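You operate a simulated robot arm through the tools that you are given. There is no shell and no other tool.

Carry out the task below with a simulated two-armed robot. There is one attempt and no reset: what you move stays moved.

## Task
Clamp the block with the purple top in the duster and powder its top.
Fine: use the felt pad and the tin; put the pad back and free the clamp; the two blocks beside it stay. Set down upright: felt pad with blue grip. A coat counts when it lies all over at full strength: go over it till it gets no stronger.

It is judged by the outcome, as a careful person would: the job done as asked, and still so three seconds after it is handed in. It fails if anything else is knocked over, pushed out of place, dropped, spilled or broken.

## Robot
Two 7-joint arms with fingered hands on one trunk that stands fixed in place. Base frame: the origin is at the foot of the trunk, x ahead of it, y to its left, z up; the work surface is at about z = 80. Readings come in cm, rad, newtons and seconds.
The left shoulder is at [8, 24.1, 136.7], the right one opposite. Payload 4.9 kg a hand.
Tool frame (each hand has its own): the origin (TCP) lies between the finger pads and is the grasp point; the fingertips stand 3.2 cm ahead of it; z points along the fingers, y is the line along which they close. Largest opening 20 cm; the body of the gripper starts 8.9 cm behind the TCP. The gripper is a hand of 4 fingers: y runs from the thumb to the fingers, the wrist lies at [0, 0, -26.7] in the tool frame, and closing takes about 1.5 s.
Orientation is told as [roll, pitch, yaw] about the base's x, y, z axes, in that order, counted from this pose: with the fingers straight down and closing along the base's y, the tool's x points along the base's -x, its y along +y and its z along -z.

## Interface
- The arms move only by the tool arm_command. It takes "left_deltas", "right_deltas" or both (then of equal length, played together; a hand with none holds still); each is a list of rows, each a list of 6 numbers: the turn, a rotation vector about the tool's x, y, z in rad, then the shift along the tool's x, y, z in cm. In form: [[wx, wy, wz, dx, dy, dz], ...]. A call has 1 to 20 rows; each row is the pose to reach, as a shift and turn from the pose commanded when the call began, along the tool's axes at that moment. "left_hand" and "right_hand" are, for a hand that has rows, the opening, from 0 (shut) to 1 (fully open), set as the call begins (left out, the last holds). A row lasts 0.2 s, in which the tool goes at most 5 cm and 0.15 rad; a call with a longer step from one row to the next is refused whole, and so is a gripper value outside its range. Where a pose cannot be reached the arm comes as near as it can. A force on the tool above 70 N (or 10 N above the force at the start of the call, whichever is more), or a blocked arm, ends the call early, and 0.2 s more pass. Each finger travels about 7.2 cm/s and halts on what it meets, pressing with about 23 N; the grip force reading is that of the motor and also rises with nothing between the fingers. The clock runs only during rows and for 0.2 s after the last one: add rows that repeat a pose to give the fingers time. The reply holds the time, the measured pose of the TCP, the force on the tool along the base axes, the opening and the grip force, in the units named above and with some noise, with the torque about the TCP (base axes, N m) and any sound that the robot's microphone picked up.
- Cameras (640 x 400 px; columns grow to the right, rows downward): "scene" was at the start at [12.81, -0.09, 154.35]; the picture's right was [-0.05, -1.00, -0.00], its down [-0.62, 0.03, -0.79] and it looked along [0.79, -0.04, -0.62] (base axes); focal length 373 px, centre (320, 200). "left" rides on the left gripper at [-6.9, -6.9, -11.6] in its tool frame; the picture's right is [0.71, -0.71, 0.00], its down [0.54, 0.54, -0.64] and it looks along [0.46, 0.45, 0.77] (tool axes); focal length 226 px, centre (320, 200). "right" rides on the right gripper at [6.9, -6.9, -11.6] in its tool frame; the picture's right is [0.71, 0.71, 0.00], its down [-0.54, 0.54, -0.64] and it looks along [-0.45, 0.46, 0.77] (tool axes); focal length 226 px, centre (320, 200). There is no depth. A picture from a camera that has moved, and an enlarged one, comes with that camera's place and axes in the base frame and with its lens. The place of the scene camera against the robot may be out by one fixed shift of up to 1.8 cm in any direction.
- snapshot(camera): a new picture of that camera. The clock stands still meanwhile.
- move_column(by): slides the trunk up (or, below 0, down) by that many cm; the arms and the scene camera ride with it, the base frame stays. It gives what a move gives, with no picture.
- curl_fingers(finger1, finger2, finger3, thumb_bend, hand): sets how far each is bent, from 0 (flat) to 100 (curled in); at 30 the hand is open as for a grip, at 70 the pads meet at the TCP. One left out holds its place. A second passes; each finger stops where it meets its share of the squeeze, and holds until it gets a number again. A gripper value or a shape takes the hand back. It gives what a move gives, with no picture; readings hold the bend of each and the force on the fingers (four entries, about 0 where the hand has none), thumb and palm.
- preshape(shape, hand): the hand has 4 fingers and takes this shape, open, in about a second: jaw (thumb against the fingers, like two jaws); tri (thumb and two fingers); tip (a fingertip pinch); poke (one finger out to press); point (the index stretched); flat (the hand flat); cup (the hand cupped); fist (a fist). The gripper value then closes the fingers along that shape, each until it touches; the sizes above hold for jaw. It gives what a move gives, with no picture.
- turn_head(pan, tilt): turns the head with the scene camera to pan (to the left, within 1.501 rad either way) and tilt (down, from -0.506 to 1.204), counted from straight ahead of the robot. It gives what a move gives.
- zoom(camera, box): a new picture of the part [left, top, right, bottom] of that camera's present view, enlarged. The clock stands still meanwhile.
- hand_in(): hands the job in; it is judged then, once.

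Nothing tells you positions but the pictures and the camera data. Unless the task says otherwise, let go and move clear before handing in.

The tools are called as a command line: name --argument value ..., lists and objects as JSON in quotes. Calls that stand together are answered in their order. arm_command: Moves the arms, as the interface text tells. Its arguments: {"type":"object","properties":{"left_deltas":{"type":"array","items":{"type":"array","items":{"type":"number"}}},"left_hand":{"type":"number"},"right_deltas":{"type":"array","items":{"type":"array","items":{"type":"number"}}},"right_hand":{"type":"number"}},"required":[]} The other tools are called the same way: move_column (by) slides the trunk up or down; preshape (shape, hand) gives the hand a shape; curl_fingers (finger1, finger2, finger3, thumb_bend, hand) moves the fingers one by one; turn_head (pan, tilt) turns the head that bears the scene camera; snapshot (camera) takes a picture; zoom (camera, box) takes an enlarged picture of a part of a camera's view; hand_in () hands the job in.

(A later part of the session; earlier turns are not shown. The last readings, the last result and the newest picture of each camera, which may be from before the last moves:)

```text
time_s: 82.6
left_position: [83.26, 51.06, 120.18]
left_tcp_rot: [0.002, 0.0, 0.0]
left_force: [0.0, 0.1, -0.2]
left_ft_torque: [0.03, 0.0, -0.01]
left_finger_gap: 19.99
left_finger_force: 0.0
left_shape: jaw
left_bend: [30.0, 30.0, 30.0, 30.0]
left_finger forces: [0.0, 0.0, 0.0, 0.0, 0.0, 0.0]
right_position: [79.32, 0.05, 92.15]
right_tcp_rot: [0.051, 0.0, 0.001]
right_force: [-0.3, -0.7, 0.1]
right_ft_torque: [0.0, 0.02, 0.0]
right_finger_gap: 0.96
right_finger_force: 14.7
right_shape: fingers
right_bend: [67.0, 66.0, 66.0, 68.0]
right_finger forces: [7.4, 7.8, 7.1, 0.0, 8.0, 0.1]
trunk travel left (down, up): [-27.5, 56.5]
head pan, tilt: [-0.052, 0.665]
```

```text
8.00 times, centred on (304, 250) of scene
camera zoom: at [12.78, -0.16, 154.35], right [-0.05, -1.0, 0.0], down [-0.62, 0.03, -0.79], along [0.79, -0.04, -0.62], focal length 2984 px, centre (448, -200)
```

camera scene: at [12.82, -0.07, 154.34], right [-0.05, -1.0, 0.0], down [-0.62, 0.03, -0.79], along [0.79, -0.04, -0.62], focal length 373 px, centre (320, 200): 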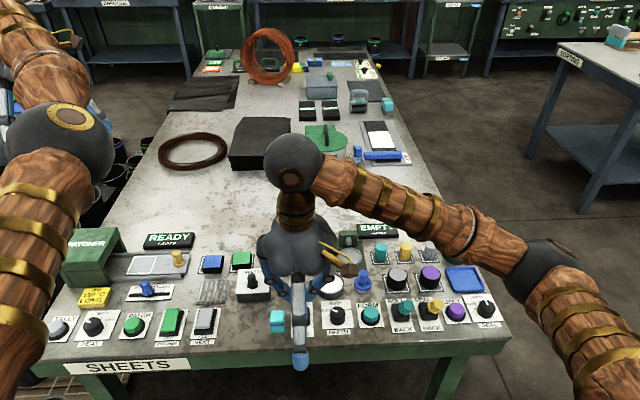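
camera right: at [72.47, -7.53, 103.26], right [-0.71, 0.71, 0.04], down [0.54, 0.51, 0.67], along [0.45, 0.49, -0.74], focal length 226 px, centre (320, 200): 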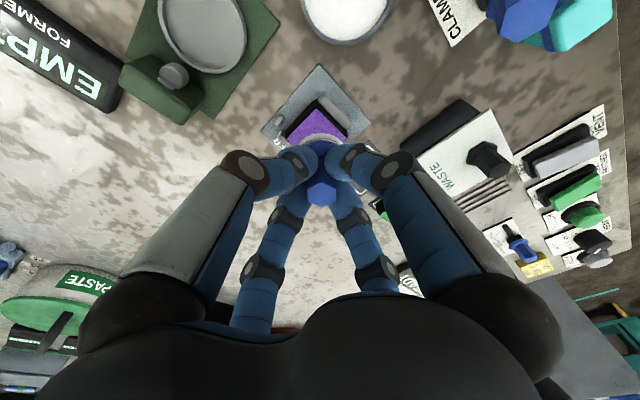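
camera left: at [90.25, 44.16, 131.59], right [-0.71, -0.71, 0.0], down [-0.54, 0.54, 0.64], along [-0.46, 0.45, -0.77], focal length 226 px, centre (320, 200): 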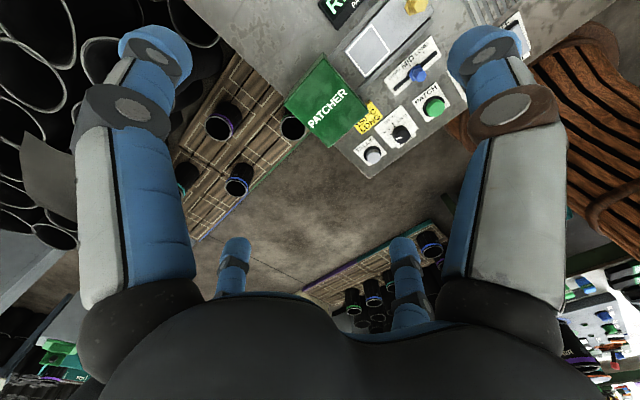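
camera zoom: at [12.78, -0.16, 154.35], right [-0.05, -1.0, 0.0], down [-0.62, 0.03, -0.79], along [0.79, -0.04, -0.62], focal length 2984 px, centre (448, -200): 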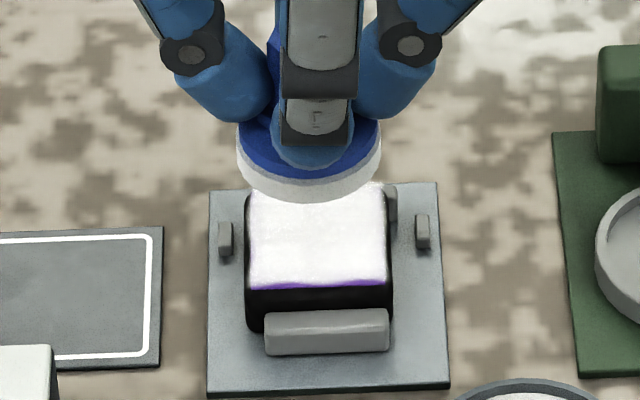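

arm_command --right_deltas '[[0, 0, 0, 0.1, -0.06, 1.2], [0, 0, 0, 0.1, -0.12, 2.4], [0, 0, 0, 0.1, -0.16, 3.2], [0, 0, 0, 0.1, -0.18, 3.6], [0, 0, 0, 0.1, -0.18, 3.7], [0, 0, 0, 0.1, -0.18, 3.7]]'

```text
time_s: 84.0
left_position: [83.38, 51.1, 120.0]
left_tcp_rot: [0.0, 0.0, 0.0]
left_force: [0.1, 0.4, 1.0]
left_ft_torque: [-0.01, -0.03, 0.01]
left_finger_gap: 19.98
left_finger_force: 0.1
left_shape: jaw
left_bend: [30.0, 30.0, 30.0, 30.0]
left_finger forces: [0.0, 0.0, 0.0, 0.1, 0.0, 0.1]
right_position: [79.42, 0.04, 88.51]
right_tcp_rot: [0.049, 0.0, 0.001]
right_force: [0.2, 0.2, -0.2]
right_ft_torque: [0.03, -0.02, 0.01]
right_finger_gap: 0.95
right_finger_force: 15.8
right_shape: fingers
right_bend: [67.0, 66.0, 66.0, 68.0]
right_finger forces: [7.5, 7.7, 7.2, 0.0, 7.9, 0.1]
trunk travel left (down, up): [-27.5, 56.5]
head pan, tilt: [-0.052, 0.665]
```

arm_command --right_deltas '[[0, 0, 0, 0, 0, 0.25], [0, 0, 0, 0.8, 0, 0.32], [0, 0, 0, 1.5, 0, 0.32], [0, 0, 0, 1.5, 0.6, 0.32], [0, 0, 0, 1.5, 1.2, 0.32], [0, 0, 0, 0.8, 1.2, 0.32], [0, 0, 0, 0, 1.2, 0.32], [0, 0, 0, -0.8, 1.2, 0.32], [0, 0, 0, -1.2, 1.2, 0.32], [0, 0, 0, -1.2, 0.4, 0.32], [0, 0, 0, -1.2, -0.4, 0.32], [0, 0, 0, -1.2, -1.3, 0.32], [0, 0, 0, -0.4, -1.3, 0.32], [0, 0, 0, 0.4, -1.3, 0.32], [0, 0, 0, 1.2, -1.3, 0.32], [0, 0, 0, 1.5, -1.3, 0.32], [0, 0, 0, 1.5, -0.6, 0.32], [0, 0, 0, 1.5, 0, 0.32], [0, 0, 0, 0.8, 0, 0.32], [0, 0, 0, 0, 0, 0.32]]'

zoom --camera "scene" --box '[264, 225, 344, 275]'

```text
time_s: 88.2
left_position: [83.19, 51.09, 120.24]
left_tcp_rot: [0.001, -0.001, 0.0]
left_force: [-0.8, 0.4, -0.2]
left_ft_torque: [0.03, -0.02, 0.01]
left_finger_gap: 19.99
left_finger_force: 0.0
left_shape: jaw
left_bend: [30.0, 30.0, 30.0, 30.0]
left_finger forces: [0.0, 0.1, 0.0, 0.1, 0.1, 0.1]
right_position: [79.23, 0.15, 88.13]
right_tcp_rot: [0.05, 0.001, 0.002]
right_force: [-4.6, 2.1, 9.6]
right_ft_torque: [0.15, 0.12, -0.01]
right_finger_gap: 0.92
right_finger_force: 17.9
right_shape: fingers
right_bend: [67.0, 65.0, 66.0, 68.0]
right_finger forces: [9.6, 9.5, 8.6, 0.0, 7.3, 0.1]
trunk travel left (down, up): [-27.5, 56.5]
head pan, tilt: [-0.052, 0.665]
```

```text
8.00 times, centred on (304, 250) of scene
camera zoom: at [12.57, -0.01, 154.36], right [-0.05, -1.0, 0.0], down [-0.62, 0.03, -0.79], along [0.79, -0.04, -0.62], focal length 2984 px, centre (448, -200)
```

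zoom: 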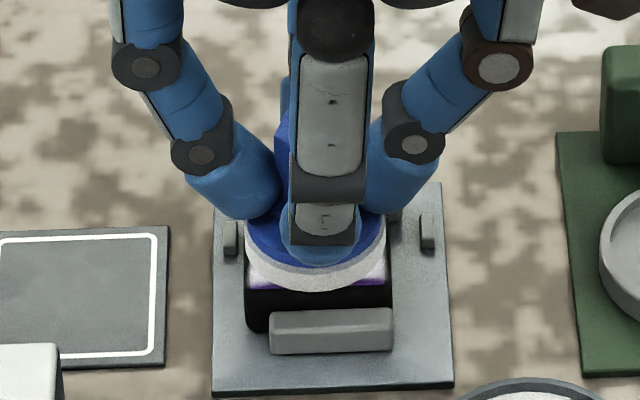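

I'll lift and inspect the near edge from both cameras.

arm_command --right_deltas '[[0, 0, 0, 0, 0.03, -0.6], [0, 0, 0, 0, 0.08, -1.8], [0, 0, 0, 0, 0.15, -3.0], [0, 0, 0, -2, -0.5, -5.0], [0, 0, 0, -5, -1, -7], [0, 0, 0, -8, -2, -8], [0, 0, 0, -8, -2, -8]]'

zoom --camera "scene" --box '[280, 232, 328, 262]'

snapshot --camera "right"

```text
time_s: 89.8
left_position: [83.38, 51.11, 120.14]
left_tcp_rot: [-0.001, -0.001, 0.0]
left_force: [0.6, -0.6, -0.1]
left_ft_torque: [-0.02, 0.0, -0.01]
left_finger_gap: 20.01
left_finger_force: 0.0
left_shape: jaw
left_bend: [30.0, 30.0, 30.0, 30.0]
left_finger forces: [0.0, 0.0, 0.1, 0.0, 0.0, 0.0]
right_position: [87.55, -2.45, 96.13]
right_tcp_rot: [0.053, -0.001, 0.002]
right_force: [0.4, 0.5, 0.4]
right_ft_torque: [0.02, 0.02, 0.01]
right_finger_gap: 0.92
right_finger_force: 16.0
right_shape: fingers
right_bend: [67.0, 65.0, 66.0, 68.0]
right_finger forces: [7.3, 7.4, 7.9, 0.0, 7.5, 0.1]
trunk travel left (down, up): [-27.5, 56.5]
head pan, tilt: [-0.052, 0.665]
```

```text
13.33 times, centred on (304, 247) of scene
camera zoom: at [12.8, -0.08, 154.35], right [-0.05, -1.0, 0.0], down [-0.62, 0.03, -0.79], along [0.79, -0.04, -0.62], focal length 4973 px, centre (533, -427)
```

zoom: 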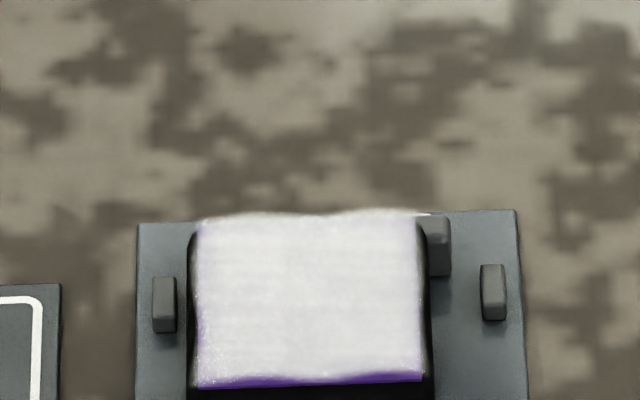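

```text
taken
camera right: at [80.71, -9.85, 107.24], right [-0.71, 0.71, 0.04], down [0.54, 0.51, 0.67], along [0.45, 0.49, -0.74], focal length 226 px, centre (320, 200)
```

right: 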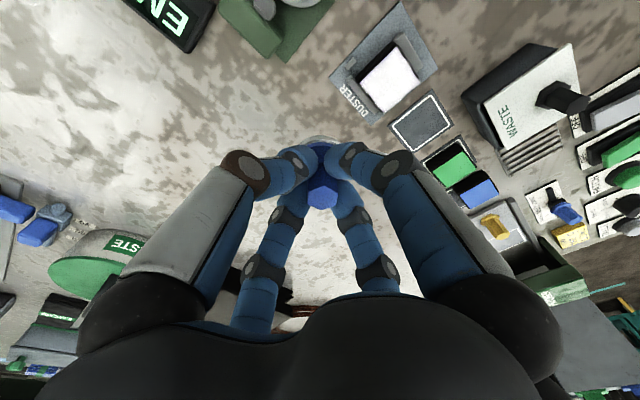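

zoom --camera "right" --box '[340, 30, 440, 130]'

zoom --camera "scene" --box '[288, 240, 320, 260]'

```text
4.00 times, centred on (390, 80) of right
camera zoom: at [80.71, -9.85, 107.24], right [-0.71, 0.71, 0.04], down [0.54, 0.51, 0.67], along [0.45, 0.49, -0.74], focal length 904 px, centre (40, 680)
```

zoom: 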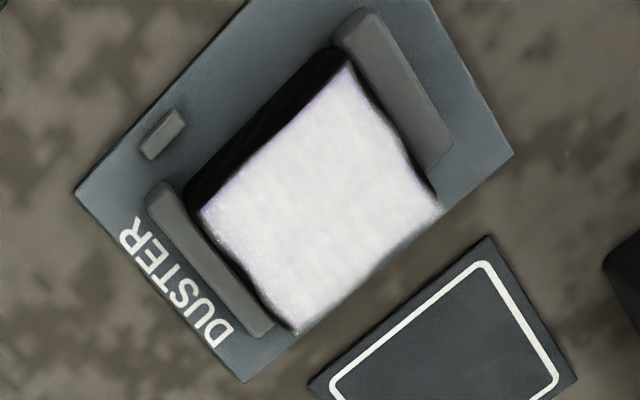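

```text
16.00 times, centred on (304, 250) of scene
camera zoom: at [12.8, -0.08, 154.35], right [-0.05, -1.0, 0.0], down [-0.62, 0.03, -0.79], along [0.79, -0.04, -0.62], focal length 5968 px, centre (576, -600)
```

zoom: 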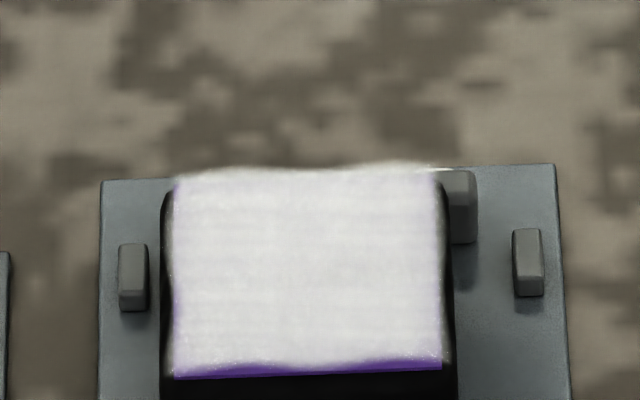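

From the far side the near edge is white, so the purple rim seen from each camera is just the coat's thickness at the edge facing that camera. To get full strength I'll dip again and make another full pass, then compare under the same lighting.

arm_command --right_deltas '[[0, 0, 0, 3.5, -0.8, 0], [0, 0, 0, 7.5, -1.7, 0], [0, 0, 0, 11.5, -2.6, 0], [0, 0, 0, 15, -3.5, 0.5], [0, 0, 0, 17.76, -4.2, 1.5], [0, 0, 0, 17.76, -4.4, 3.28], [0, 0, 0, 17.76, -4.4, 3.28]]'

zoom --camera "scene" --box '[280, 232, 328, 262]'

zoom --camera "scene" --box '[290, 245, 370, 295]'

```text
time_s: 91.4
left_position: [83.28, 51.04, 119.89]
left_tcp_rot: [-0.001, 0.001, 0.0]
left_force: [0.3, -0.4, 1.1]
left_ft_torque: [0.02, 0.01, 0.03]
left_finger_gap: 19.96
left_finger_force: 0.1
left_shape: jaw
left_bend: [30.0, 30.0, 30.0, 30.0]
left_finger forces: [0.0, 0.0, 0.0, 0.1, 0.0, 0.0]
right_position: [69.76, -6.84, 92.64]
right_tcp_rot: [0.051, -0.001, 0.002]
right_force: [-0.8, 0.1, -0.6]
right_ft_torque: [-0.04, -0.01, 0.0]
right_finger_gap: 0.92
right_finger_force: 15.0
right_shape: fingers
right_bend: [67.0, 65.0, 66.0, 68.0]
right_finger forces: [6.9, 7.1, 7.9, 0.1, 7.6, 0.1]
trunk travel left (down, up): [-27.5, 56.5]
head pan, tilt: [-0.052, 0.665]
```

```text
13.33 times, centred on (304, 247) of scene
camera zoom: at [12.79, -0.09, 154.35], right [-0.05, -1.0, 0.0], down [-0.62, 0.03, -0.79], along [0.79, -0.04, -0.62], focal length 4973 px, centre (533, -427)
```

zoom: 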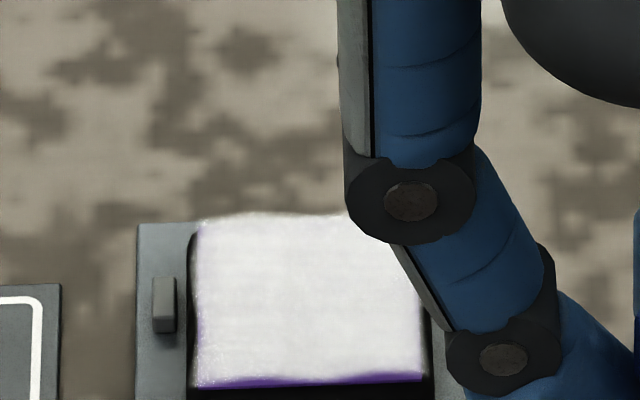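

```text
8.00 times, centred on (330, 270) of scene
camera zoom: at [12.79, -0.09, 154.35], right [-0.05, -1.0, 0.0], down [-0.62, 0.03, -0.79], along [0.79, -0.04, -0.62], focal length 2984 px, centre (240, -360)
```

zoom: 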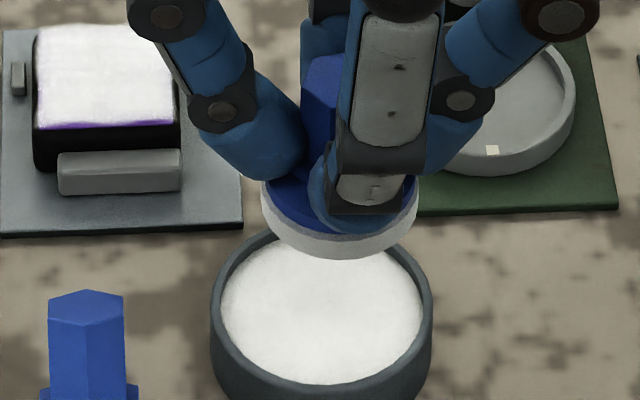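

The pad has tilted slightly again, so I'll add a little roll to level it and dip a third time more firmly.

arm_command --right_deltas '[[-0.06, 0, 0, 0, -0.05, 1.2], [-0.06, 0, 0, 0, -0.12, 2.4], [-0.06, 0, 0, 0, -0.18, 3.5], [-0.06, 0, 0, 0, -0.2, 4.2], [-0.06, 0, 0, 0, -0.22, 4.6], [-0.06, 0, 0, 0, -0.24, 4.8], [-0.06, 0, 0, 0, -0.24, 4.95], [-0.06, 0, 0, 0, -0.24, 4.95]]'

zoom --camera "scene" --box '[290, 245, 370, 295]'

```text
time_s: 93.2
left_position: [83.28, 51.04, 119.99]
left_tcp_rot: [0.002, 0.0, -0.002]
left_force: [0.7, 0.3, -0.2]
left_ft_torque: [-0.01, 0.02, -0.02]
left_finger_gap: 20.0
left_finger_force: 0.1
left_shape: jaw
left_bend: [30.0, 30.0, 30.0, 30.0]
left_finger forces: [0.0, 0.0, 0.0, 0.0, 0.1, 0.0]
right_position: [69.59, -6.58, 87.6]
right_tcp_rot: [0.111, 0.0, 0.0]
right_force: [0.4, 0.6, 1.4]
right_ft_torque: [-0.02, 0.03, -0.02]
right_finger_gap: 0.89
right_finger_force: 15.4
right_shape: fingers
right_bend: [67.0, 65.0, 66.0, 68.0]
right_finger forces: [6.9, 7.4, 8.6, 0.0, 8.1, 0.0]
trunk travel left (down, up): [-27.5, 56.5]
head pan, tilt: [-0.052, 0.665]
```

```text
8.00 times, centred on (330, 270) of scene
camera zoom: at [12.81, -0.07, 154.35], right [-0.05, -1.0, 0.0], down [-0.62, 0.03, -0.79], along [0.79, -0.04, -0.62], focal length 2984 px, centre (240, -360)
```

zoom: 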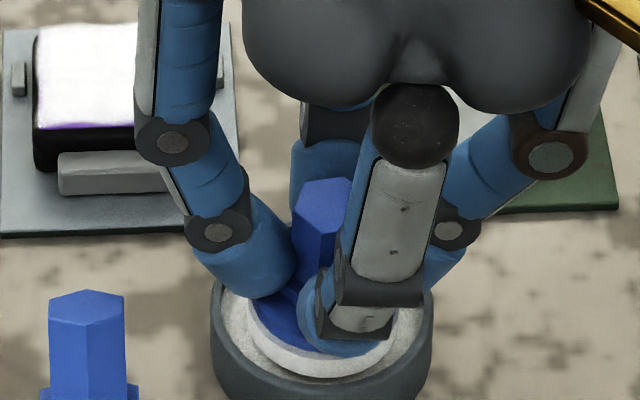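

arm_command --right_deltas '[[0, 0, 0, 0, -0.02, 0.15], [0, 0, 0, 0, -0.03, 0.3], [0, 0, 0, 0.3, -0.03, 0.3], [0, 0, 0, 0, 0.27, 0.27], [0, 0, 0, -0.3, -0.03, 0.3], [0, 0, 0, 0, -0.3, 0.33], [0, 0, 0, 0, -0.03, 0.3], [0, 0, 0, 0, 0.11, -1.0], [0, 0, 0, 0, 0.28, -2.5], [0, 0, 0, 0, 0.5, -4.47], [0, 0, 0, -2.5, 2.07, -4.3], [0, 0, 0, -5, 3.63, -4.12], [0, 0, 0, -7.4, 5.2, -3.95], [0, 0, 0, -9.8, 6.76, -3.77], [0, 0, 0, -9.8, 6.76, -3.77]]'

zoom --camera "scene" --box '[264, 225, 344, 275]'

zoom --camera "right" --box '[240, 60, 400, 220]'

```text
time_s: 96.4
left_position: [83.33, 51.06, 120.18]
left_tcp_rot: [0.0, 0.001, 0.0]
left_force: [0.0, 0.3, -1.1]
left_ft_torque: [0.01, 0.03, -0.02]
left_finger_gap: 19.99
left_finger_force: 0.2
left_shape: jaw
left_bend: [30.0, 30.0, 30.0, 30.0]
left_finger forces: [0.0, 0.0, 0.1, 0.0, 0.0, 0.1]
right_position: [79.47, -0.42, 92.02]
right_tcp_rot: [0.112, 0.001, -0.001]
right_force: [-0.7, -0.1, 0.2]
right_ft_torque: [0.0, -0.02, -0.01]
right_finger_gap: 0.88
right_finger_force: 14.8
right_shape: fingers
right_bend: [67.0, 65.0, 66.0, 68.0]
right_finger forces: [6.8, 6.7, 7.5, 0.1, 8.3, 0.0]
trunk travel left (down, up): [-27.5, 56.5]
head pan, tilt: [-0.052, 0.665]
```

```text
8.00 times, centred on (304, 250) of scene
camera zoom: at [12.77, -0.16, 154.35], right [-0.05, -1.0, 0.0], down [-0.62, 0.03, -0.79], along [0.79, -0.04, -0.62], focal length 2984 px, centre (448, -200)
```

zoom: 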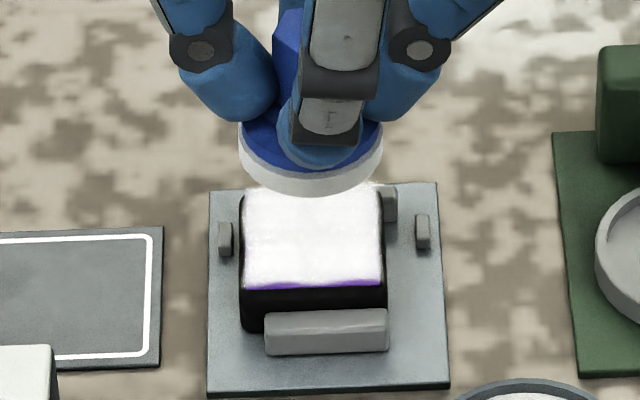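

```text
2.50 times, centred on (320, 140) of right
camera zoom: at [72.61, -8.44, 102.77], right [-0.71, 0.7, 0.08], down [0.54, 0.47, 0.7], along [0.45, 0.54, -0.71], focal length 565 px, centre (320, 350)
```

zoom: 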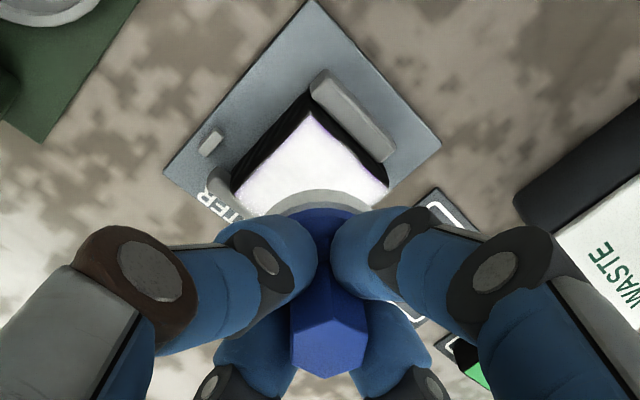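

arm_command --right_deltas '[[0, 0, 0, 0, -0.13, 1.2], [0, 0, 0, 0, -0.26, 2.4], [0, 0, 0, 0, -0.35, 3.2], [0, 0, 0, 0, -0.39, 3.55], [0, 0, 0, 0, -0.41, 3.75], [0, 0, 0, 0, -0.41, 3.75]]'

```text
time_s: 97.8
left_position: [83.31, 51.08, 120.05]
left_tcp_rot: [0.0, 0.0, 0.001]
left_force: [0.1, -0.2, 0.0]
left_ft_torque: [0.04, 0.0, -0.01]
left_finger_gap: 20.01
left_finger_force: 0.0
left_shape: jaw
left_bend: [30.0, 30.0, 30.0, 30.0]
left_finger forces: [0.0, 0.0, 0.0, 0.2, 0.0, 0.1]
right_position: [79.44, -0.26, 88.27]
right_tcp_rot: [0.111, 0.001, 0.0]
right_force: [-1.0, 0.5, -0.6]
right_ft_torque: [0.0, 0.0, 0.01]
right_finger_gap: 0.87
right_finger_force: 14.9
right_shape: fingers
right_bend: [67.0, 65.0, 66.0, 68.0]
right_finger forces: [6.8, 6.8, 7.6, 0.0, 8.2, 0.0]
trunk travel left (down, up): [-27.5, 56.5]
head pan, tilt: [-0.052, 0.665]
```

arm_command --right_deltas '[[0, 0, 0, 0, -0.01, 0.1], [0, 0, 0, 0, -0.02, 0.2], [0, 0, 0, 0, -0.03, 0.28], [0, 0, 0, 0, -0.03, 0.28]]'

zoom --camera "scene" --box '[264, 225, 344, 275]'

```text
time_s: 98.8
left_position: [83.29, 51.29, 120.07]
left_tcp_rot: [0.0, -0.001, 0.0]
left_force: [0.5, -0.6, -0.4]
left_ft_torque: [-0.01, -0.02, 0.01]
left_finger_gap: 19.98
left_finger_force: 0.0
left_shape: jaw
left_bend: [30.0, 30.0, 30.0, 30.0]
left_finger forces: [0.0, 0.0, 0.0, 0.1, 0.0, 0.0]
right_position: [79.28, -0.28, 88.18]
right_tcp_rot: [0.111, 0.0, -0.001]
right_force: [-0.8, 0.4, 7.0]
right_ft_torque: [-0.12, -0.05, -0.02]
right_finger_gap: 0.88
right_finger_force: 19.1
right_shape: fingers
right_bend: [67.0, 65.0, 66.0, 68.0]
right_finger forces: [7.1, 7.7, 10.8, 0.0, 12.2, 0.1]
trunk travel left (down, up): [-27.5, 56.5]
head pan, tilt: [-0.052, 0.665]
```

```text
8.00 times, centred on (304, 250) of scene
camera zoom: at [12.71, -0.06, 154.36], right [-0.05, -1.0, 0.0], down [-0.62, 0.03, -0.79], along [0.79, -0.04, -0.62], focal length 2984 px, centre (448, -200)
```

zoom: 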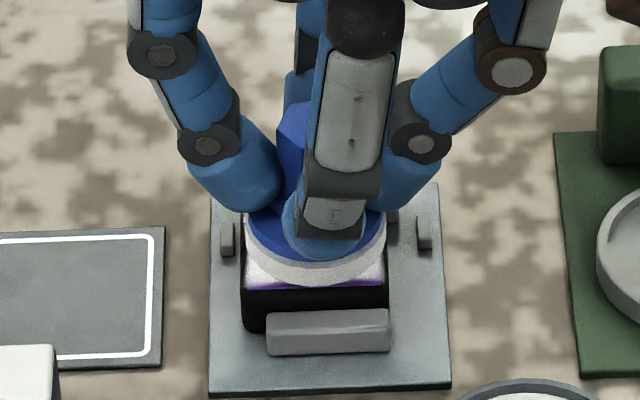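

arm_command --right_deltas '[[0, 0, 0, 0.7, 0, 0], [0, 0, 0, 1.4, 0, 0], [0, 0, 0, 1.4, -0.6, -0.07], [0, 0, 0, 1.4, -1.2, -0.13], [0, 0, 0, 0.7, -1.2, -0.13], [0, 0, 0, 0, -1.2, -0.13], [0, 0, 0, -0.7, -1.2, -0.13], [0, 0, 0, -1.3, -1.2, -0.13], [0, 0, 0, -1.3, -0.6, -0.07], [0, 0, 0, -0.6, -0.6, -0.07], [0, 0, 0, 0.1, -0.6, -0.07], [0, 0, 0, 0.8, -0.6, -0.07], [0, 0, 0, 1.4, -0.6, -0.07], [0, 0, 0, 1.4, 0, 0], [0, 0, 0, 0.7, 0, 0], [0, 0, 0, 0, 0, 0], [0, 0, 0, -0.7, 0, 0], [0, 0, 0, -1.3, 0, 0], [0, 0, 0, -1.3, 0.6, 0.07], [0, 0, 0, -0.6, 0.6, 0.07]]'

arm_command --right_deltas '[[0, 0, 0, 0.7, 0, 0], [0, 0, 0, 1.4, 0, 0], [0, 0, 0, 2.0, 0, 0], [0, 0, 0, 2.0, 0.6, 0.07], [0, 0, 0, 1.3, 0.6, 0.07], [0, 0, 0, 0.6, 0.6, 0.07], [0, 0, 0, -0.1, 0.6, 0.07], [0, 0, 0, -0.7, 0.6, 0.07], [0, 0, 0, -0.7, 0, 0], [0, 0, 0, 0, -0.6, -0.07], [0, 0, 0, 0.6, -0.6, -0.07], [0, 0, 0, 1.4, -0.6, -0.07], [0, 0, 0, 2.0, -0.6, -0.07], [0, 0, 0, 1.4, -0.6, -0.07], [0, 0, 0, 0.6, -0.6, -0.07], [0, 0, 0, 0.6, -0.6, -0.07]]'

zoom --camera "scene" --box '[264, 225, 344, 275]'

```text
time_s: 103.0
left_position: [83.35, 51.08, 120.04]
left_tcp_rot: [0.0, 0.002, 0.0]
left_force: [0.1, 0.0, -1.2]
left_ft_torque: [0.0, 0.06, 0.0]
left_finger_gap: 19.98
left_finger_force: 0.0
left_shape: jaw
left_bend: [30.0, 30.0, 30.0, 30.0]
left_finger forces: [0.0, 0.0, 0.0, 0.0, 0.0, 0.0]
right_position: [80.08, 0.17, 88.12]
right_tcp_rot: [0.112, -0.004, -0.003]
right_force: [7.1, -5.0, 17.6]
right_ft_torque: [-0.32, -0.78, -0.03]
right_finger_gap: 0.91
right_finger_force: 26.8
right_shape: fingers
right_bend: [67.0, 65.0, 66.0, 68.0]
right_finger forces: [6.8, 6.6, 22.6, 0.1, 18.2, 0.0]
trunk travel left (down, up): [-27.5, 56.5]
head pan, tilt: [-0.052, 0.665]
```

```text
time_s: 106.4
left_position: [83.17, 51.03, 120.15]
left_tcp_rot: [0.001, 0.0, 0.0]
left_force: [0.5, 0.2, 0.0]
left_ft_torque: [0.01, 0.02, -0.02]
left_finger_gap: 19.99
left_finger_force: 0.0
left_shape: jaw
left_bend: [30.0, 30.0, 30.0, 30.0]
left_finger forces: [0.0, 0.0, 0.0, 0.0, 0.1, 0.1]
right_position: [79.47, -0.35, 88.04]
right_tcp_rot: [0.112, 0.002, 0.0]
right_force: [-3.0, 0.3, 9.4]
right_ft_torque: [-0.01, 0.13, -0.01]
right_finger_gap: 0.91
right_finger_force: 20.0
right_shape: fingers
right_bend: [66.0, 65.0, 66.0, 68.0]
right_finger forces: [11.6, 7.7, 10.9, 0.0, 10.1, 0.0]
trunk travel left (down, up): [-27.5, 56.5]
head pan, tilt: [-0.052, 0.665]
```

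```text
8.00 times, centred on (304, 250) of scene
camera zoom: at [12.66, -0.07, 154.35], right [-0.05, -1.0, 0.0], down [-0.62, 0.03, -0.79], along [0.79, -0.04, -0.62], focal length 2984 px, centre (448, -200)
```

zoom: 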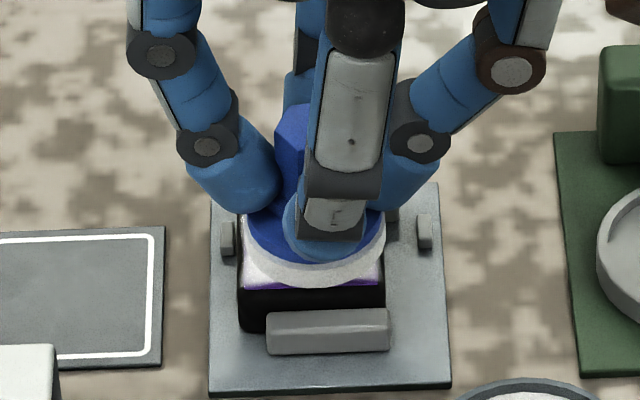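

arm_command --right_deltas '[[0, 0, 0, 0, 0.07, -0.6], [0, 0, 0, 0, 0.2, -1.8], [0, 0, 0, 0, 0.35, -3.2], [0, 0, 0, 0, 0.5, -4.47], [0, 0, 0, 2.4, -1.1, -4.65], [0, 0, 0, 4.9, -2.7, -4.83], [0, 0, 0, 7.3, -4.3, -5.0], [0, 0, 0, 9.65, -5.96, -5.19], [0, 0, 0, 9.65, -5.96, -5.19]]'

zoom --camera "scene" --box '[280, 232, 328, 262]'

zoom --camera "scene" --box '[290, 245, 370, 295]'

snapshot --camera "right"

```text
time_s: 108.4
left_position: [83.37, 51.18, 120.04]
left_tcp_rot: [-0.001, 0.0, 0.001]
left_force: [-0.1, 0.2, -0.1]
left_ft_torque: [-0.03, 0.0, 0.01]
left_finger_gap: 19.99
left_finger_force: 0.1
left_shape: jaw
left_bend: [30.0, 30.0, 30.0, 30.0]
left_finger forces: [0.1, 0.0, 0.0, 0.1, 0.0, 0.0]
right_position: [69.8, -6.6, 92.64]
right_tcp_rot: [0.11, 0.001, 0.001]
right_force: [0.5, -0.6, -1.0]
right_ft_torque: [-0.01, 0.03, -0.02]
right_finger_gap: 0.84
right_finger_force: 15.2
right_shape: fingers
right_bend: [67.0, 65.0, 66.0, 68.0]
right_finger forces: [7.2, 7.0, 8.0, 0.1, 7.4, 0.0]
trunk travel left (down, up): [-27.5, 56.5]
head pan, tilt: [-0.052, 0.665]
```

```text
13.33 times, centred on (304, 247) of scene
camera zoom: at [12.86, 0.03, 154.34], right [-0.05, -1.0, 0.0], down [-0.62, 0.03, -0.79], along [0.79, -0.04, -0.62], focal length 4973 px, centre (533, -427)
```

zoom: 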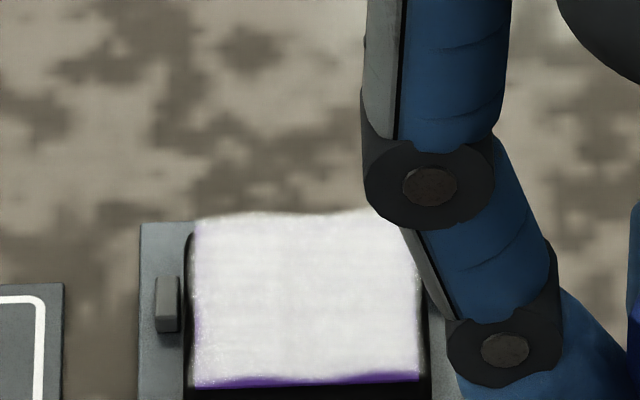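

```text
8.00 times, centred on (330, 270) of scene
camera zoom: at [12.86, 0.03, 154.34], right [-0.05, -1.0, 0.0], down [-0.62, 0.03, -0.79], along [0.79, -0.04, -0.62], focal length 2984 px, centre (240, -360)
```

zoom: 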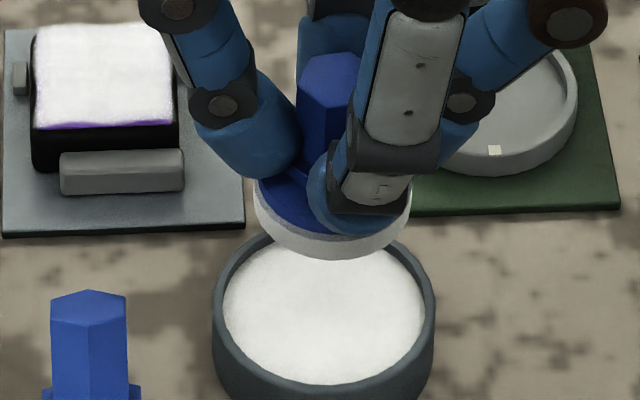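

```text
taken
camera right: at [62.93, -14.86, 103.41], right [-0.71, 0.7, 0.08], down [0.54, 0.47, 0.7], along [0.45, 0.54, -0.71], focal length 226 px, centre (320, 200)
```

right: 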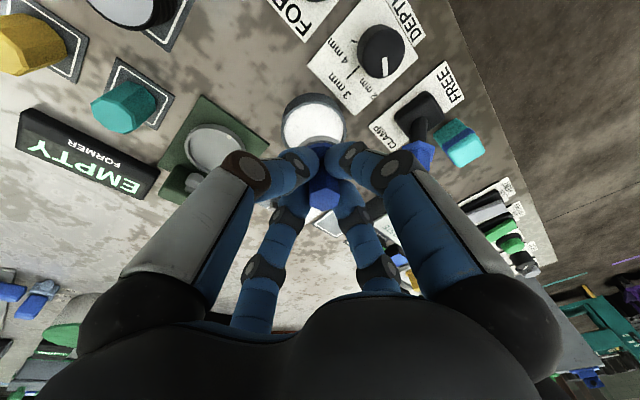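

The coat looks the same as after the second pass. To judge the edges properly I'll look at it from almost straight above with the hand camera.

arm_command --right_deltas '[[0, 0, 0, 0, 0.3, -2.7], [0.04, 0, 0, -1.5, 1.5, -5.0], [0.08, 0, 0, -5, 4.5, -4.9], [0.11, 0, 0, -9, 8, -4.5], [0.11, 0, 0, -13.1, 11.63, -4.14], [0.11, 0, 0, -13.1, 11.63, -4.14]]'

snapshot --camera "right"

zoom --camera "right" --box '[270, 20, 370, 120]'

```text
refused: row 4 steps farther than a row can; nothing moved
```

```text
taken
camera right: at [62.93, -14.86, 103.41], right [-0.71, 0.7, 0.08], down [0.54, 0.47, 0.7], along [0.45, 0.54, -0.71], focal length 226 px, centre (320, 200)
```

right: 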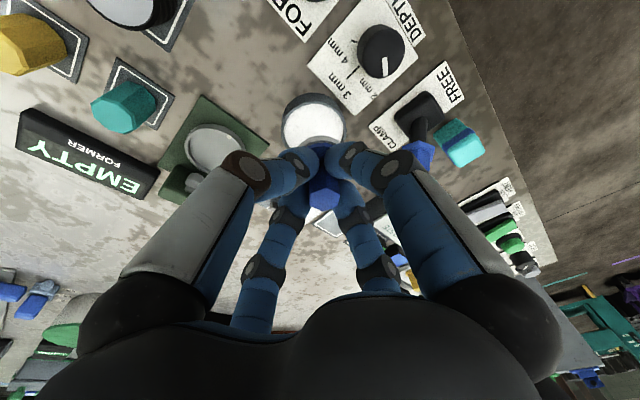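

```text
4.00 times, centred on (320, 70) of right
camera zoom: at [62.93, -14.86, 103.41], right [-0.71, 0.7, 0.08], down [0.54, 0.47, 0.7], along [0.45, 0.54, -0.71], focal length 904 px, centre (320, 720)
```

zoom: 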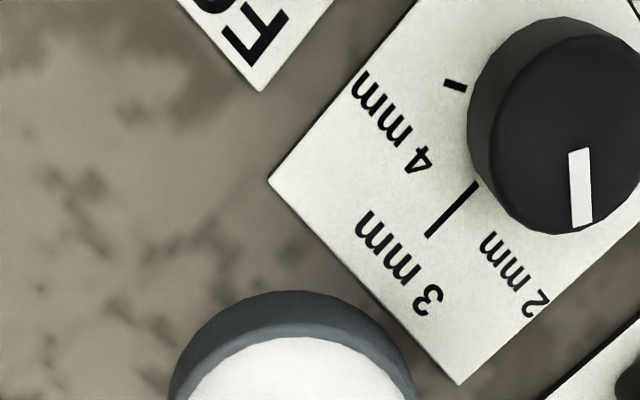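

One step was too long and the call was refused, so I'll resend the same move in shorter steps.

arm_command --right_deltas '[[0, 0, 0, 0, 0.3, -2.7], [0.04, 0, 0, -1.5, 1.5, -5.0], [0.08, 0, 0, -4, 3.8, -4.9], [0.11, 0, 0, -6.5, 6, -4.7], [0.11, 0, 0, -9, 8, -4.5], [0.11, 0, 0, -11.5, 10, -4.3], [0.11, 0, 0, -13.1, 11.63, -4.14], [0.11, 0, 0, -13.1, 11.63, -4.14]]'

snapshot --camera "right"

zoom --camera "right" --box '[270, 20, 370, 120]'

```text
time_s: 110.2
left_position: [83.22, 51.02, 120.13]
left_tcp_rot: [0.0, 0.001, -0.001]
left_force: [0.2, -0.6, -0.3]
left_ft_torque: [0.01, 0.02, -0.01]
left_finger_gap: 20.0
left_finger_force: 0.0
left_shape: jaw
left_bend: [30.0, 30.0, 30.0, 30.0]
left_finger forces: [0.1, 0.1, 0.0, 0.1, 0.0, 0.0]
right_position: [82.86, 4.27, 97.85]
right_tcp_rot: [0.001, 0.001, -0.001]
right_force: [-1.0, 0.1, 0.1]
right_ft_torque: [-0.01, -0.01, -0.01]
right_finger_gap: 0.84
right_finger_force: 15.0
right_shape: fingers
right_bend: [67.0, 65.0, 66.0, 68.0]
right_finger forces: [7.2, 6.9, 7.8, 0.0, 7.6, 0.0]
trunk travel left (down, up): [-27.5, 56.5]
head pan, tilt: [-0.052, 0.665]
```

```text
taken
camera right: at [76.04, -2.69, 109.46], right [-0.71, 0.71, 0.0], down [0.54, 0.54, 0.64], along [0.45, 0.46, -0.77], focal length 226 px, centre (320, 200)
```

right: 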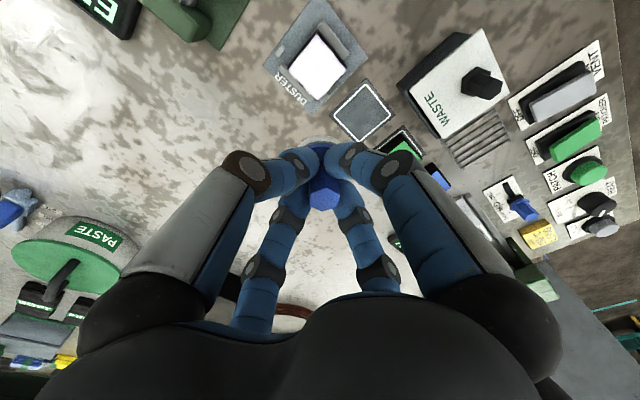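

```text
4.00 times, centred on (320, 70) of right
camera zoom: at [76.04, -2.69, 109.46], right [-0.71, 0.71, 0.0], down [0.54, 0.54, 0.64], along [0.45, 0.46, -0.77], focal length 904 px, centre (320, 720)
```

zoom: 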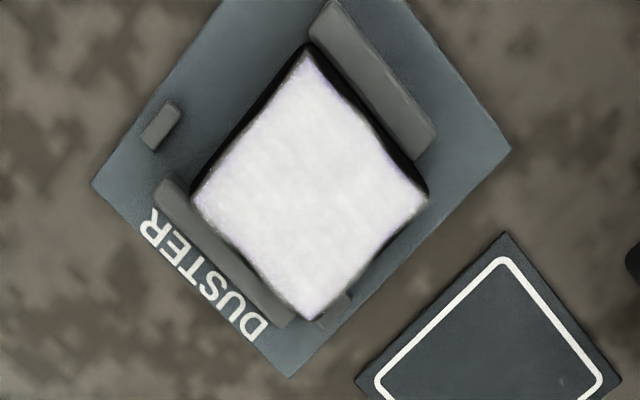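

zoom --camera "right" --box '[295, 28, 355, 103]'

zoom --camera "right" --box '[310, 28, 350, 58]'

zoom --camera "right" --box '[300, 72, 340, 102]'

```text
5.33 times, centred on (325, 66) of right
camera zoom: at [76.04, -2.69, 109.46], right [-0.71, 0.71, 0.0], down [0.54, 0.54, 0.64], along [0.45, 0.46, -0.77], focal length 1206 px, centre (293, 917)
```

zoom: 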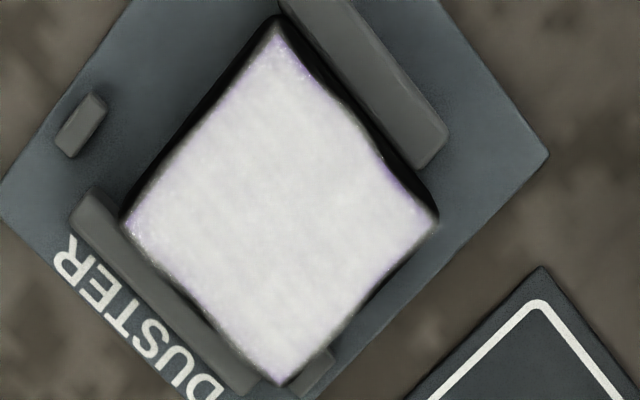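

```text
13.33 times, centred on (330, 43) of right
camera zoom: at [76.04, -2.69, 109.46], right [-0.71, 0.71, 0.0], down [0.54, 0.54, 0.64], along [0.45, 0.46, -0.77], focal length 3014 px, centre (187, 2293)
```

zoom: 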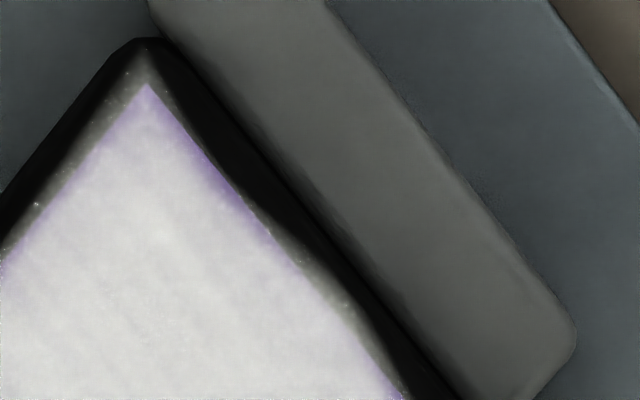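

```text
13.33 times, centred on (320, 87) of right
camera zoom: at [76.04, -2.69, 109.46], right [-0.71, 0.71, 0.0], down [0.54, 0.54, 0.64], along [0.45, 0.46, -0.77], focal length 3014 px, centre (320, 1707)
```

zoom: 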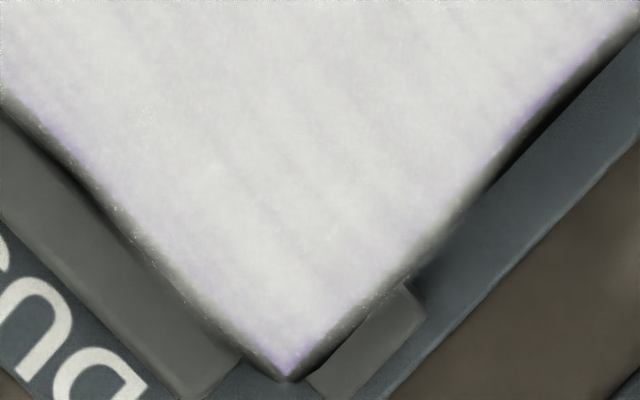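

The coat covers the whole top, with only faint lavender right at the rim and corners. I'll do one more dip and pass that concentrates on the edges and corners, then compare from this same view.

arm_command --right_deltas '[[-0.03, 0, 0, 2.6, -2.2, 0], [-0.06, 0, 0, 5.2, -4.4, 0.5], [-0.09, 0, 0, 7.8, -6.6, 1.5], [-0.11, 0, 0, 10.4, -8.8, 3], [-0.11, 0, 0, 13.05, -11.0, 4.5], [-0.11, 0, 0, 13.05, -11.1, 6.5], [-0.11, 0, 0, 13.05, -11.1, 8.5], [-0.11, 0, 0, 13.05, -11.1, 9.6], [-0.11, 0, 0, 13.05, -11.1, 10.1], [-0.11, 0, 0, 13.05, -11.1, 10.3], [-0.11, 0, 0, 13.05, -11.1, 10.3]]'

zoom --camera "scene" --box '[290, 245, 370, 295]'

```text
time_s: 112.6
left_position: [83.24, 51.01, 120.1]
left_tcp_rot: [0.0, 0.001, -0.001]
left_force: [0.0, 0.4, 0.5]
left_ft_torque: [-0.02, -0.01, 0.0]
left_finger_gap: 20.02
left_finger_force: 0.0
left_shape: jaw
left_bend: [30.0, 30.0, 30.0, 30.0]
left_finger forces: [0.0, 0.1, 0.0, 0.1, 0.1, 0.1]
right_position: [69.8, -6.83, 87.54]
right_tcp_rot: [0.111, 0.0, 0.001]
right_force: [0.6, -0.5, 0.5]
right_ft_torque: [-0.02, -0.01, 0.04]
right_finger_gap: 0.85
right_finger_force: 14.7
right_shape: fingers
right_bend: [67.0, 65.0, 66.0, 68.0]
right_finger forces: [7.1, 6.9, 7.9, 0.1, 7.5, 0.1]
trunk travel left (down, up): [-27.5, 56.5]
head pan, tilt: [-0.052, 0.665]
```

```text
8.00 times, centred on (330, 270) of scene
camera zoom: at [12.81, -0.07, 154.34], right [-0.05, -1.0, 0.0], down [-0.62, 0.03, -0.79], along [0.79, -0.04, -0.62], focal length 2984 px, centre (240, -360)
```

zoom: 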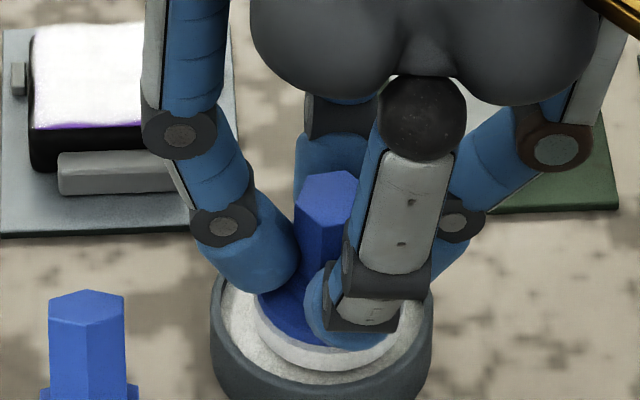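

arm_command --right_deltas '[[0, 0, 0, 0, -0.02, 0.2], [0, 0, 0, 0, -0.05, 0.4], [0, 0, 0, 0.3, -0.05, 0.45], [0, 0, 0, 0, 0.3, 0.45], [0, 0, 0, -0.3, -0.05, 0.45], [0, 0, 0, 0, -0.2, 0.45], [0, 0, 0, 0, -0.05, 0.45], [0, 0, 0, 0, 0.11, -1.0], [0, 0, 0, 0, 0.28, -2.5], [0, 0, 0, 0, 0.52, -4.67], [0, 0, 0, -2.5, 2.15, -4.5], [0, 0, 0, -5, 3.78, -4.3], [0, 0, 0, -7.4, 5.4, -4.12], [0, 0, 0, -9.75, 7.03, -3.94], [0, 0, 0, -9.75, 7.03, -3.94]]'

zoom --camera "scene" --box '[264, 225, 344, 275]'

```text
time_s: 115.8
left_position: [83.4, 51.07, 120.24]
left_tcp_rot: [0.001, 0.0, 0.0]
left_force: [-0.2, -0.2, -0.3]
left_ft_torque: [0.0, -0.01, -0.01]
left_finger_gap: 19.98
left_finger_force: 0.0
left_shape: jaw
left_bend: [30.0, 30.0, 30.0, 30.0]
left_finger forces: [0.0, 0.0, 0.0, 0.0, 0.1, 0.1]
right_position: [79.62, -0.23, 92.25]
right_tcp_rot: [0.112, 0.0, 0.001]
right_force: [-0.4, -0.4, -0.5]
right_ft_torque: [0.01, 0.0, -0.01]
right_finger_gap: 0.81
right_finger_force: 14.3
right_shape: fingers
right_bend: [67.0, 65.0, 66.0, 68.0]
right_finger forces: [7.0, 6.9, 7.4, 0.0, 8.1, 0.1]
trunk travel left (down, up): [-27.5, 56.5]
head pan, tilt: [-0.052, 0.665]
```

```text
8.00 times, centred on (304, 250) of scene
camera zoom: at [12.77, -0.16, 154.35], right [-0.05, -1.0, 0.0], down [-0.62, 0.03, -0.79], along [0.79, -0.04, -0.62], focal length 2984 px, centre (448, -200)
```

zoom: 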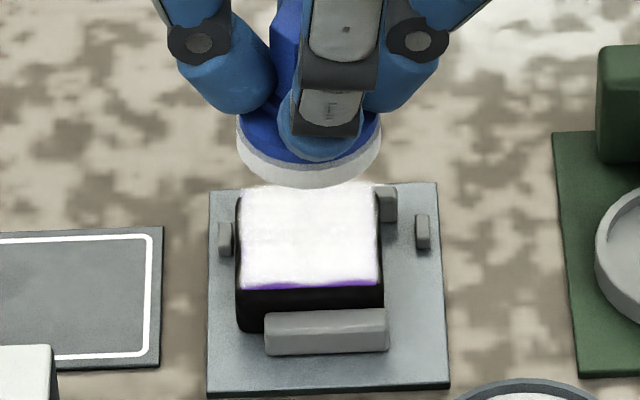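

arm_command --right_deltas '[[0, 0, 0, 0, -0.13, 1.2], [0, 0, 0, 0, -0.26, 2.4], [0, 0, 0, 0, -0.36, 3.3], [0, 0, 0, 0, -0.41, 3.75], [0, 0, 0, 0, -0.44, 3.95], [0, 0, 0, 0, -0.45, 4.07], [0, 0, 0, 0, -0.45, 4.07]]'

```text
time_s: 117.4
left_position: [83.3, 51.17, 120.06]
left_tcp_rot: [-0.001, 0.0, 0.001]
left_force: [-0.1, -0.7, -0.5]
left_ft_torque: [0.0, 0.02, 0.01]
left_finger_gap: 19.98
left_finger_force: 0.0
left_shape: jaw
left_bend: [30.0, 30.0, 30.0, 30.0]
left_finger forces: [0.0, 0.1, 0.0, 0.0, 0.1, 0.0]
right_position: [79.6, -0.12, 88.23]
right_tcp_rot: [0.112, 0.0, -0.001]
right_force: [-0.4, -0.7, -0.5]
right_ft_torque: [0.0, 0.0, 0.0]
right_finger_gap: 0.81
right_finger_force: 15.3
right_shape: fingers
right_bend: [67.0, 65.0, 66.0, 68.0]
right_finger forces: [7.0, 6.9, 7.4, 0.0, 8.1, 0.0]
trunk travel left (down, up): [-27.5, 56.5]
head pan, tilt: [-0.052, 0.665]
```

arm_command --right_deltas '[[0, 0, 0, 0, -0.02, 0.22], [0, 0, 0, 0.8, -0.02, 0.25], [0, 0, 0, 1.6, -0.02, 0.25], [0, 0, 0, 1.6, -0.8, 0.16], [0, 0, 0, 1.6, -1.5, 0.08], [0, 0, 0, 0.8, -1.5, 0.08], [0, 0, 0, 0, -1.5, 0.08], [0, 0, 0, -0.8, -1.5, 0.08], [0, 0, 0, -1.4, -1.5, 0.08], [0, 0, 0, -1.4, -0.8, 0.16], [0, 0, 0, -1.4, 0, 0.25], [0, 0, 0, -1.4, 0.8, 0.34], [0, 0, 0, -1.4, 1.4, 0.41], [0, 0, 0, -0.7, 1.4, 0.41], [0, 0, 0, 0, 1.4, 0.41], [0, 0, 0, 0.8, 1.4, 0.41], [0, 0, 0, 1.6, 1.4, 0.41], [0, 0, 0, 1.6, 0.7, 0.33], [0, 0, 0, 1.0, 0, 0.25], [0, 0, 0, 0, 0, 0.25]]'

zoom --camera "scene" --box '[264, 225, 344, 275]'

```text
time_s: 121.6
left_position: [83.23, 50.86, 120.21]
left_tcp_rot: [0.001, -0.003, 0.0]
left_force: [-1.1, 0.3, 0.1]
left_ft_torque: [0.03, 0.02, -0.01]
left_finger_gap: 20.0
left_finger_force: 0.0
left_shape: jaw
left_bend: [30.0, 30.0, 30.0, 30.0]
left_finger forces: [0.1, 0.1, 0.1, 0.0, 0.1, 0.1]
right_position: [79.41, -0.46, 87.98]
right_tcp_rot: [0.109, 0.001, -0.002]
right_force: [-7.6, 0.7, 15.0]
right_ft_torque: [0.02, 0.29, 0.01]
right_finger_gap: 0.95
right_finger_force: 23.4
right_shape: fingers
right_bend: [66.0, 65.0, 67.0, 69.0]
right_finger forces: [19.8, 7.6, 11.5, 0.0, 7.7, 0.0]
trunk travel left (down, up): [-27.5, 56.5]
head pan, tilt: [-0.052, 0.665]
```

```text
8.00 times, centred on (304, 250) of scene
camera zoom: at [12.57, -0.12, 154.36], right [-0.05, -1.0, 0.0], down [-0.62, 0.03, -0.79], along [0.79, -0.04, -0.62], focal length 2984 px, centre (448, -200)
```

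zoom: 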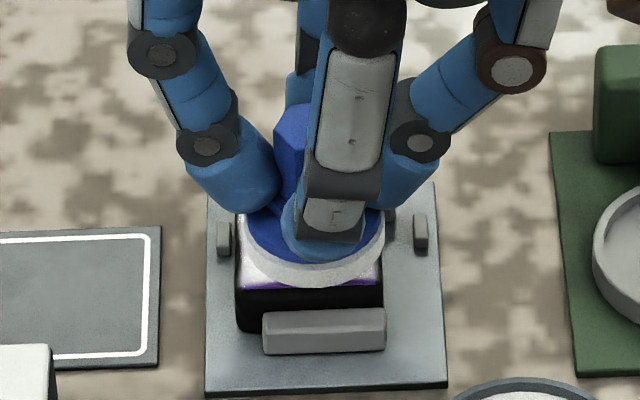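

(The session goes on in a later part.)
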